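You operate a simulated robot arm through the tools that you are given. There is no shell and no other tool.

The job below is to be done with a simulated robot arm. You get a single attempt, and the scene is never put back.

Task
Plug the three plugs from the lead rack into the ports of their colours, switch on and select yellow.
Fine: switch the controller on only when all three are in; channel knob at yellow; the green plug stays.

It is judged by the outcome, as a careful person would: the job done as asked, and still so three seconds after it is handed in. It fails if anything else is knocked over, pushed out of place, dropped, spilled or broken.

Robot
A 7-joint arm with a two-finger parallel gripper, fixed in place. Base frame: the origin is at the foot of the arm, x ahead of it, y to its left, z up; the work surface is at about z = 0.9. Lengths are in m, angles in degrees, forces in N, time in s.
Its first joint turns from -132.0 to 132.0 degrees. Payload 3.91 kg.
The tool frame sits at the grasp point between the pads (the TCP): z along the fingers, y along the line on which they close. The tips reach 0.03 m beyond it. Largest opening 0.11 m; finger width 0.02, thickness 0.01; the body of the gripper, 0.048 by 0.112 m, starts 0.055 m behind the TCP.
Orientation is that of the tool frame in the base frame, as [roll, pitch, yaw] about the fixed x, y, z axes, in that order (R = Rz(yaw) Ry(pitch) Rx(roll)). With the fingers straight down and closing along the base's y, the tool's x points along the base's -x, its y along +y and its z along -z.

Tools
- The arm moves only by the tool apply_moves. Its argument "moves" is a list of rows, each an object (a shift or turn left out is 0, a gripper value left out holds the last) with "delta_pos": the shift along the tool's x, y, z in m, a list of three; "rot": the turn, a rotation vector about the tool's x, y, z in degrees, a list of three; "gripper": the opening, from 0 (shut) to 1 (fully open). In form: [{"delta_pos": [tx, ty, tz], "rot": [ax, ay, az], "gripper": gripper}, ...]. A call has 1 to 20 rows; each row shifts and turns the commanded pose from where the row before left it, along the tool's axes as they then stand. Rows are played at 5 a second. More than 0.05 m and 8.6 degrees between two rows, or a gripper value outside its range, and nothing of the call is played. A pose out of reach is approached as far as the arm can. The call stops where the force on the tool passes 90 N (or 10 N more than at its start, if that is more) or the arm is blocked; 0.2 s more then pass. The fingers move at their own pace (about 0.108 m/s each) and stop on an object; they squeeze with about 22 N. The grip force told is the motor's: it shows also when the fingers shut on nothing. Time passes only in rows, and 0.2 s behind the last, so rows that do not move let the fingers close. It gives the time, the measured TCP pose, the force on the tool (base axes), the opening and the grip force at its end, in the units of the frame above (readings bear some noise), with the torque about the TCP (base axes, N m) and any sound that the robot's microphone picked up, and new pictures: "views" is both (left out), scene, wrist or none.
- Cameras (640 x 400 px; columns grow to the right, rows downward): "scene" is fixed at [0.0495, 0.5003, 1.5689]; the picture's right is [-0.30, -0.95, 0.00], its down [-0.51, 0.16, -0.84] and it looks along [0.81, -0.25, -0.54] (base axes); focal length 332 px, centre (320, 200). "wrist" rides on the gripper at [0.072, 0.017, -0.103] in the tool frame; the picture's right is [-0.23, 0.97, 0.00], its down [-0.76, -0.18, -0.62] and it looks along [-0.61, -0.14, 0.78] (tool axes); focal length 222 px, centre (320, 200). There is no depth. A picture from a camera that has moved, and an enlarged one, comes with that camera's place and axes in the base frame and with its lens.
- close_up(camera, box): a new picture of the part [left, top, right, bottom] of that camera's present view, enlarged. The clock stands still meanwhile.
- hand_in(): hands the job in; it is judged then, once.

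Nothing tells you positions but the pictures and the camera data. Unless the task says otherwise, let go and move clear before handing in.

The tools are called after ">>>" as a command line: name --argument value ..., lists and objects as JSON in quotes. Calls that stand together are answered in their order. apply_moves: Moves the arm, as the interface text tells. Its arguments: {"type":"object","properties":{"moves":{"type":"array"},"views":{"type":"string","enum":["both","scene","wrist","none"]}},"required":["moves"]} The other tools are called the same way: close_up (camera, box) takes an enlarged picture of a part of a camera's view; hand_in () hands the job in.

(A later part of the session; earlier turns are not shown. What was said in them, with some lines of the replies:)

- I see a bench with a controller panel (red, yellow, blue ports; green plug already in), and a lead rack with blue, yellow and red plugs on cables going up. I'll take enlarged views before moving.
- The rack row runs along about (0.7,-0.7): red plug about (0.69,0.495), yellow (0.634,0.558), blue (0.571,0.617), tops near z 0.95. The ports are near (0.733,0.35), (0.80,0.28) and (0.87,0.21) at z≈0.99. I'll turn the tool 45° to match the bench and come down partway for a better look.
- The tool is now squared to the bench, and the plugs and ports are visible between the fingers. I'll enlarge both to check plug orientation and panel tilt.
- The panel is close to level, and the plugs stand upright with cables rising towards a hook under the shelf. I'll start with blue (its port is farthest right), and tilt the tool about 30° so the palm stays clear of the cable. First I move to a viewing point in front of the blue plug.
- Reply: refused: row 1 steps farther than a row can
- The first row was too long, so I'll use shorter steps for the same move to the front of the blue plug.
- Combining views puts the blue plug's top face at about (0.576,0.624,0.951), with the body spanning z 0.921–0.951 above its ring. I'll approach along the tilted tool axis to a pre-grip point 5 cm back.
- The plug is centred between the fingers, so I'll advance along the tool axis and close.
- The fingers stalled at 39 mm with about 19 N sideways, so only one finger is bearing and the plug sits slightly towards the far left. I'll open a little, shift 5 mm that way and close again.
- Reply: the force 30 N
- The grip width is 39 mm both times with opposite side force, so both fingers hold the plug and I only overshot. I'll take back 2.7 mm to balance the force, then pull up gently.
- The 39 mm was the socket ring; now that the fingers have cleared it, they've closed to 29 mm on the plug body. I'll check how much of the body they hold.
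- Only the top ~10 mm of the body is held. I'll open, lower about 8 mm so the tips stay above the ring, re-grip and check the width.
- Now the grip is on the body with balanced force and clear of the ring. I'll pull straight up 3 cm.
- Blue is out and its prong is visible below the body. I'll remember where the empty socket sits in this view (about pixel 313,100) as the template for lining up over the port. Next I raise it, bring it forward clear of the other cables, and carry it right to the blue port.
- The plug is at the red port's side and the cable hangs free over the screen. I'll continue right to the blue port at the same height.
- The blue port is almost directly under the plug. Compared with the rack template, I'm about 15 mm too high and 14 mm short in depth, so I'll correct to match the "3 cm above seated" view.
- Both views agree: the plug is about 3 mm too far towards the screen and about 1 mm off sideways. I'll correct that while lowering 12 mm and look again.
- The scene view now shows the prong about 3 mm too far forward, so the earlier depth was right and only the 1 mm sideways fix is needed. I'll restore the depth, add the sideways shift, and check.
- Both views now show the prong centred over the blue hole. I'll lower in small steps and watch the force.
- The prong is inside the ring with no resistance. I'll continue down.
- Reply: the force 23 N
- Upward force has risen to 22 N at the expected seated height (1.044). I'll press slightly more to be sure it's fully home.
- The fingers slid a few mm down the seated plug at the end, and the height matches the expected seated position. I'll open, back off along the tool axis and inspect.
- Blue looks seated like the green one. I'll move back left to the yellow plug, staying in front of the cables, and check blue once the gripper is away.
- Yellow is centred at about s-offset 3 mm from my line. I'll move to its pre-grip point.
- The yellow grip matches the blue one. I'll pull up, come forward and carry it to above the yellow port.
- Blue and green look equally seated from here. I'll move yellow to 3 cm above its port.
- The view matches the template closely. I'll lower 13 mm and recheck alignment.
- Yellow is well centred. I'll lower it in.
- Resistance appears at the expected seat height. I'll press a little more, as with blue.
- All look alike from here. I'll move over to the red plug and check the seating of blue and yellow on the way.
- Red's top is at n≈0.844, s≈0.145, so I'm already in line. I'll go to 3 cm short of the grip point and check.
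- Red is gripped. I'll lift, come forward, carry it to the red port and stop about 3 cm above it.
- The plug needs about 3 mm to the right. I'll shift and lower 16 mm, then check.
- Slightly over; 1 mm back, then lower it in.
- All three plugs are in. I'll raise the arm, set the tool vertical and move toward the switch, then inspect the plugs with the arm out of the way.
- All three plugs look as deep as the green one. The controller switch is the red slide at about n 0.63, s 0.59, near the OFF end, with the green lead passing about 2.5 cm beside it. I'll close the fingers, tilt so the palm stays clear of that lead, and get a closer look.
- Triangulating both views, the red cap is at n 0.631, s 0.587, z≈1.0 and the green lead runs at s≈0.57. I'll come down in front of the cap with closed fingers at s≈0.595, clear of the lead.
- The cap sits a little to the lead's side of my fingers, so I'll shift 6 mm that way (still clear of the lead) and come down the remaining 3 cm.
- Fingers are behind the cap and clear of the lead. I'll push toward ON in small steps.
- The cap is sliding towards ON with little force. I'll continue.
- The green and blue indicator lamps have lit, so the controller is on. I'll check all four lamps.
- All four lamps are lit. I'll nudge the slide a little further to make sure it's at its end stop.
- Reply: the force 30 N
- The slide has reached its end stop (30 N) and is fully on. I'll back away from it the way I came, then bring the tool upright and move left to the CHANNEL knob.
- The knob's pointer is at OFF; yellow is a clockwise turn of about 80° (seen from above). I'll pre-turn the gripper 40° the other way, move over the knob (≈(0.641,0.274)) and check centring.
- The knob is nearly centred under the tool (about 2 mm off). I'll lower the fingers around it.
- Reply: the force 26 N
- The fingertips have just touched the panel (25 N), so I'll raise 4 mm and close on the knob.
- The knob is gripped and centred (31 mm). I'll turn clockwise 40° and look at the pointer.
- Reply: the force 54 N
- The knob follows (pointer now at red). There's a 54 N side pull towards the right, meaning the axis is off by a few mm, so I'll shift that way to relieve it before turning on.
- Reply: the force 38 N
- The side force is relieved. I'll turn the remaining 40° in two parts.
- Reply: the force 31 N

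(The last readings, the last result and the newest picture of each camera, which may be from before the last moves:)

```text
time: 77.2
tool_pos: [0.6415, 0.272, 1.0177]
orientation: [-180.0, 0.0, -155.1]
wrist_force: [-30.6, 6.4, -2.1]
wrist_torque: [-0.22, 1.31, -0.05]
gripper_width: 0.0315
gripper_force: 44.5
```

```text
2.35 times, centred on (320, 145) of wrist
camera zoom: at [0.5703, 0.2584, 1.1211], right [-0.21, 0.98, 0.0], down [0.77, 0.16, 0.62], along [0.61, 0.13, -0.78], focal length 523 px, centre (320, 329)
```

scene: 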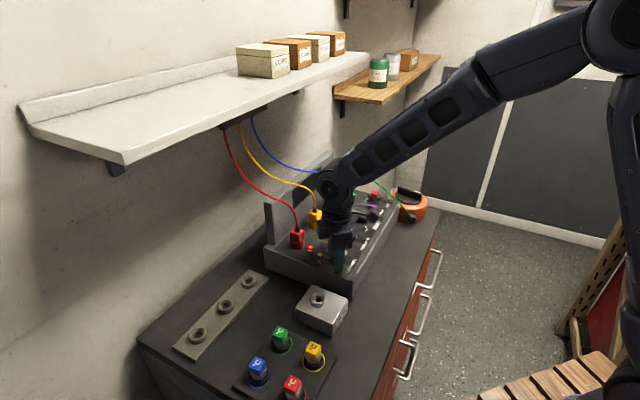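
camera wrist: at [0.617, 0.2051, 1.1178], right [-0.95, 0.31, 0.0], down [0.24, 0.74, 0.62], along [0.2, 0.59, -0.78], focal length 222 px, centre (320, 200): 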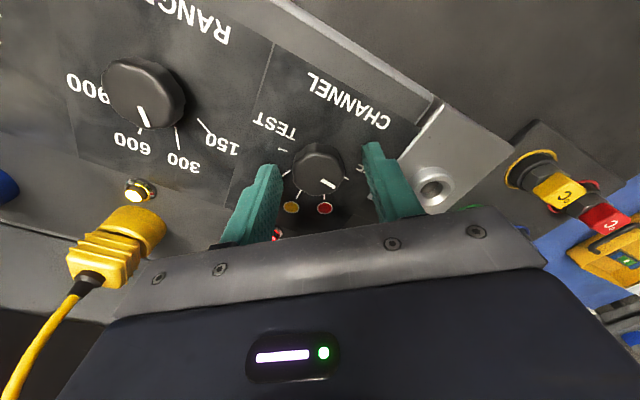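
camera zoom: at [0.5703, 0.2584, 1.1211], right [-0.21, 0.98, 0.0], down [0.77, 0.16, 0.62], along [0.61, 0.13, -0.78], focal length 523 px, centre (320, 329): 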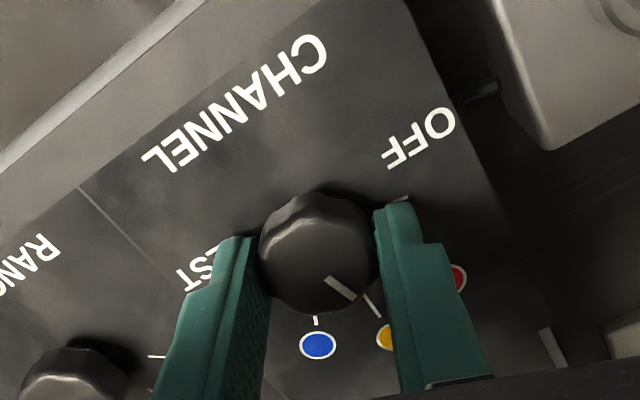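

The pointer is between red and yellow. I'll relieve the side force again and turn the last 20°.

>>> apply_moves --moves '[{"delta_pos": [0.0015, 0.0018, 0]}, {"rot": [0, 0, 7]}, {"rot": [0, 0, 7]}, {"rot": [0, 0, 6]}, {"delta_pos": [0, 0, 0]}]'

>>> close_up --camera "wrist" --box '[200, 60, 440, 230]'

>>> close_up --camera "scene" --box '[300, 210, 370, 280]'

```text
time: 78.4
tool_pos: [0.6419, 0.2735, 1.0183]
orientation: [-180.0, 0.0, -175.1]
wrist_force: [-7.0, -26.1, -3.0]
wrist_torque: [-0.85, 0.12, 0.11]
gripper_width: 0.0319
gripper_force: 44.9
camera wrist: at [0.5695, 0.2835, 1.121], right [0.14, 0.99, 0.0], down [0.77, -0.11, 0.62], along [0.62, -0.09, -0.78], focal length 222 px, centre (320, 200)
```

scene: 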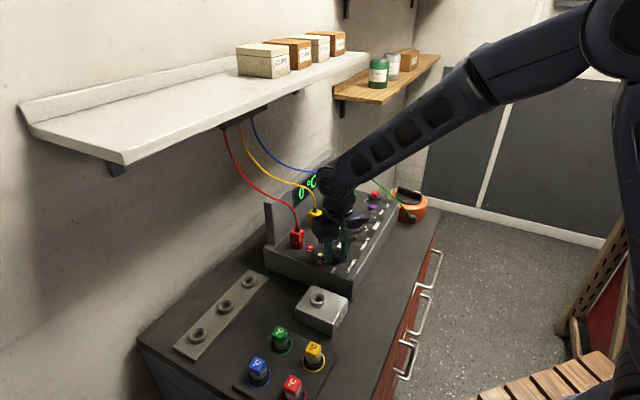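
wrist: 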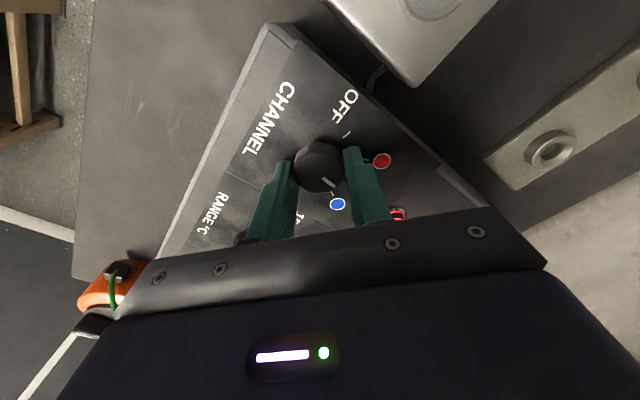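

```text
2.35 times, centred on (320, 145) of wrist
camera zoom: at [0.5695, 0.2835, 1.121], right [0.14, 0.99, 0.0], down [0.77, -0.11, 0.62], along [0.62, -0.09, -0.78], focal length 523 px, centre (320, 329)
```

zoom: 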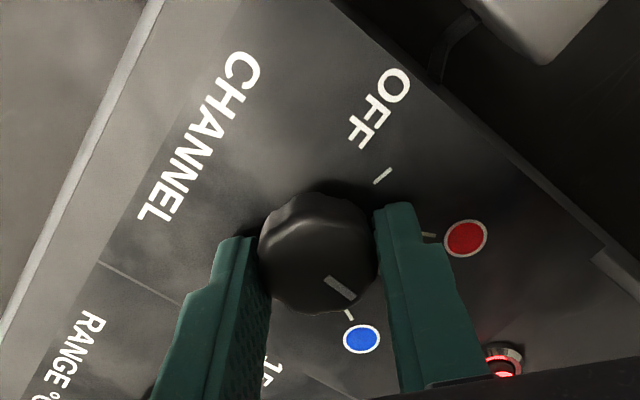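

```text
5.71 times, centred on (335, 245) of scene
camera zoom: at [0.0495, 0.5003, 1.5689], right [-0.3, -0.95, 0.0], down [-0.51, 0.16, -0.84], along [0.81, -0.25, -0.54], focal length 1899 px, centre (234, -57)
```

zoom: 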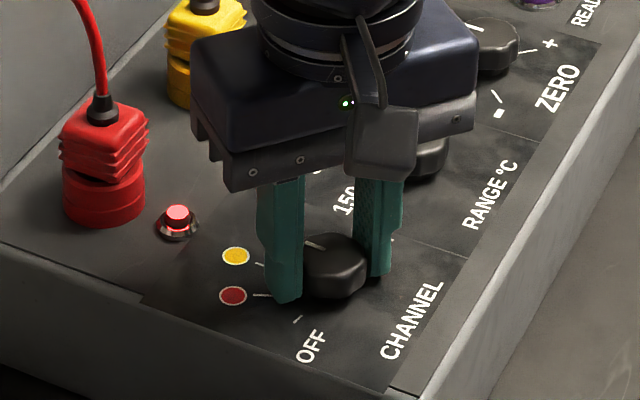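

The screen has lit up and the pointer looks lined up with yellow. I'll relieve the side force, release, lift off and inspect.

>>> apply_moves --moves '[{"delta_pos": [0, -0.0024, 0]}, {"delta_pos": [0, 0, 0]}, {"gripper": 0.25}, {"gripper": 0.4}, {"gripper": 0.5}, {"delta_pos": [0, 0, -0.03]}, {"delta_pos": [0, 0, -0.03]}, {"delta_pos": [0, 0, 0]}]'

>>> close_up --camera "wrist" --box '[200, 60, 440, 230]'

>>> close_up --camera "scene" --box '[280, 160, 400, 280]'

```text
time: 80.2
tool_pos: [0.642, 0.2717, 1.0789]
orientation: [-180.0, -0.1, -175.0]
wrist_force: [0.0, 0.2, 0.4]
wrist_torque: [-0.01, 0.0, 0.02]
gripper_width: 0.0552
gripper_force: 0.0
camera wrist: at [0.5687, 0.2825, 1.1808], right [0.14, 0.99, 0.0], down [0.77, -0.11, 0.62], along [0.62, -0.09, -0.78], focal length 222 px, centre (320, 200)
```

scene: 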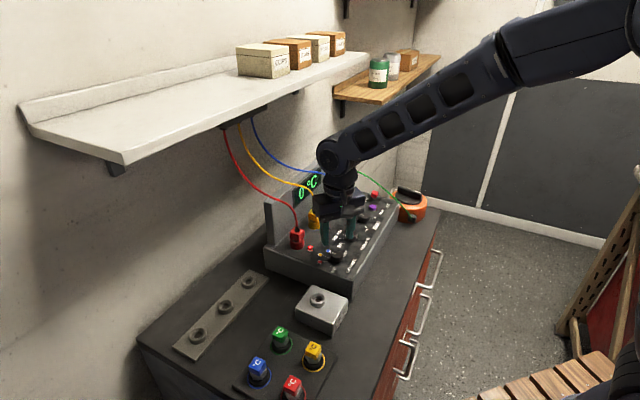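
wrist: 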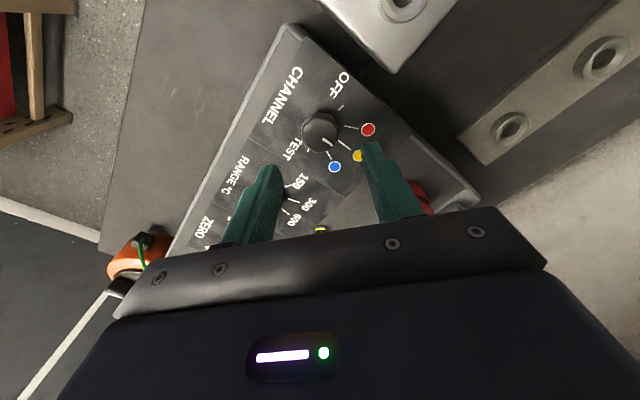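

```text
2.35 times, centred on (320, 145) of wrist
camera zoom: at [0.5687, 0.2825, 1.1808], right [0.14, 0.99, 0.0], down [0.77, -0.11, 0.62], along [0.62, -0.09, -0.78], focal length 523 px, centre (320, 329)
```

zoom: 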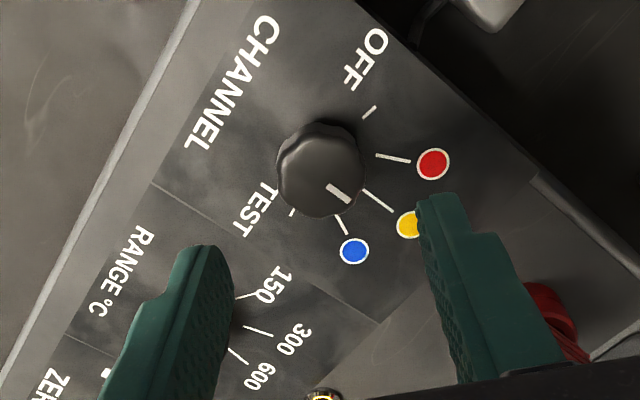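

```text
3.33 times, centred on (340, 220) of scene
camera zoom: at [0.0495, 0.5003, 1.5689], right [-0.3, -0.95, 0.0], down [-0.51, 0.16, -0.84], along [0.81, -0.25, -0.54], focal length 1108 px, centre (253, 133)
```

zoom: 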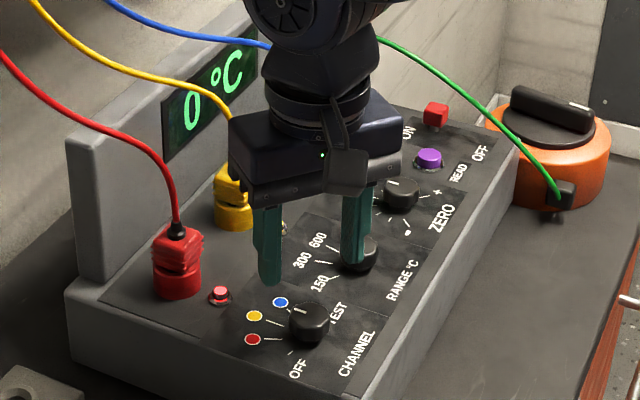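

The pointer is parallel to and in line with the yellow tick, and the display shows 0 °C. I'll move the arm up and clear, then make a final check.

>>> apply_moves --moves '[{"delta_pos": [0, 0, -0.04]}, {"delta_pos": [0, 0, -0.04]}, {"delta_pos": [0, 0, -0.04]}, {"delta_pos": [0.04, 0, 0]}, {"delta_pos": [0.04, 0, 0]}, {"delta_pos": [0.03, -0.03, 0]}, {"delta_pos": [0, -0.045, 0]}, {"delta_pos": [0, -0.045, 0]}, {"delta_pos": [0, -0.045, 0]}, {"delta_pos": [0, 0, 0]}]'

>>> close_up --camera "scene" --box '[270, 150, 430, 290]'

>>> close_up --camera "scene" --box '[300, 220, 370, 280]'

```text
time: 82.4
tool_pos: [0.5478, 0.0976, 1.1968]
orientation: [-179.9, 0.0, -175.1]
wrist_force: [-0.6, -0.3, -0.3]
wrist_torque: [-0.01, 0.02, 0.0]
gripper_width: 0.0549
gripper_force: 0.0
camera wrist: at [0.4753, 0.108, 1.2998], right [0.14, 0.99, 0.0], down [0.77, -0.11, 0.62], along [0.62, -0.09, -0.78], focal length 222 px, centre (320, 200)
```

scene: 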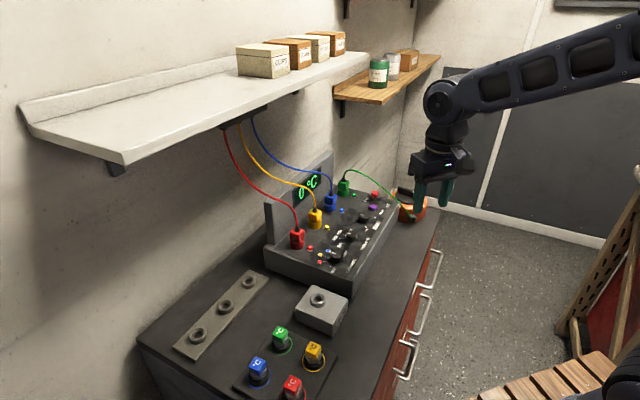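
wrist: 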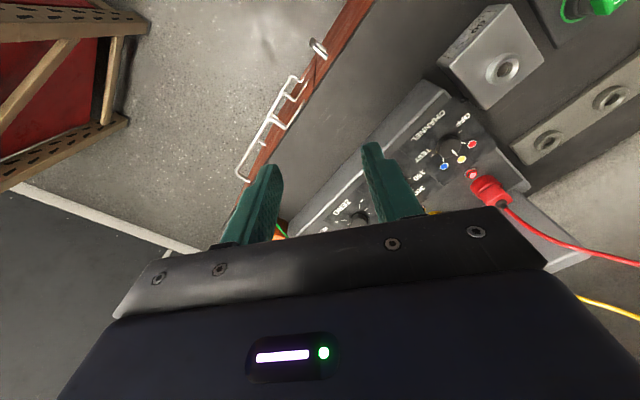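

```text
2.86 times, centred on (350, 220) of scene
camera zoom: at [0.0495, 0.5003, 1.5689], right [-0.3, -0.95, 0.0], down [-0.51, 0.16, -0.84], along [0.81, -0.25, -0.54], focal length 950 px, centre (234, 143)
```

zoom: 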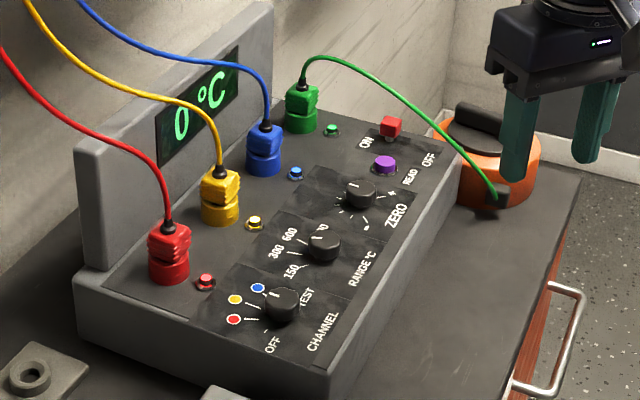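

```text
6.67 times, centred on (335, 250) of scene
camera zoom: at [0.0495, 0.5003, 1.5689], right [-0.3, -0.95, 0.0], down [-0.51, 0.16, -0.84], along [0.81, -0.25, -0.54], focal length 2216 px, centre (220, -133)
```

zoom: 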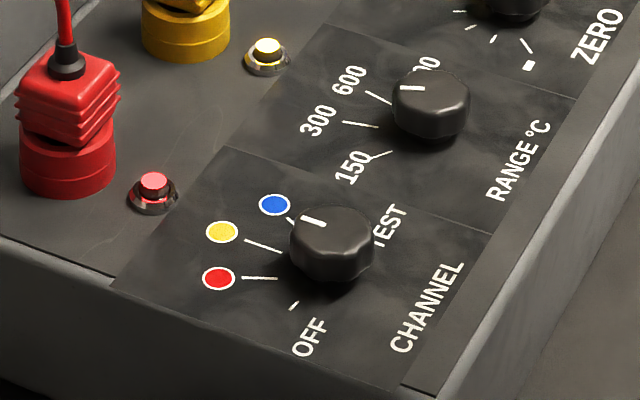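

All three plugs are in with their lamps lit, and the green plug is undisturbed. The switch is on and the CHANNEL pointer lines up with yellow, with the arm clear, so I'm handing in.

>>> hand_in

```text
The job is handed in.
```

The red, yellow and blue plugs are in their matching ports, the controller is switched on, and the channel knob points at yellow.

- **Order:** I switched the controller on only after all three plugs were seated. All four port lamps are lit, including green's, and the display reads 0 °C.
- **Green plug:** I left it alone, and its lead was not touched.
- **Knob:** the pointer started at OFF and now lines up with the yellow tick. The RANGE and ZERO knobs look unchanged.
- **Forces:** while turning the knob, the arm pulled sideways with up to about 54 N, because the gripper was a few millimetres off the knob's axis. I corrected that as I went, and saw no sign that the knob or panel had moved.

The arm had let go and was clear of everything when I handed in.
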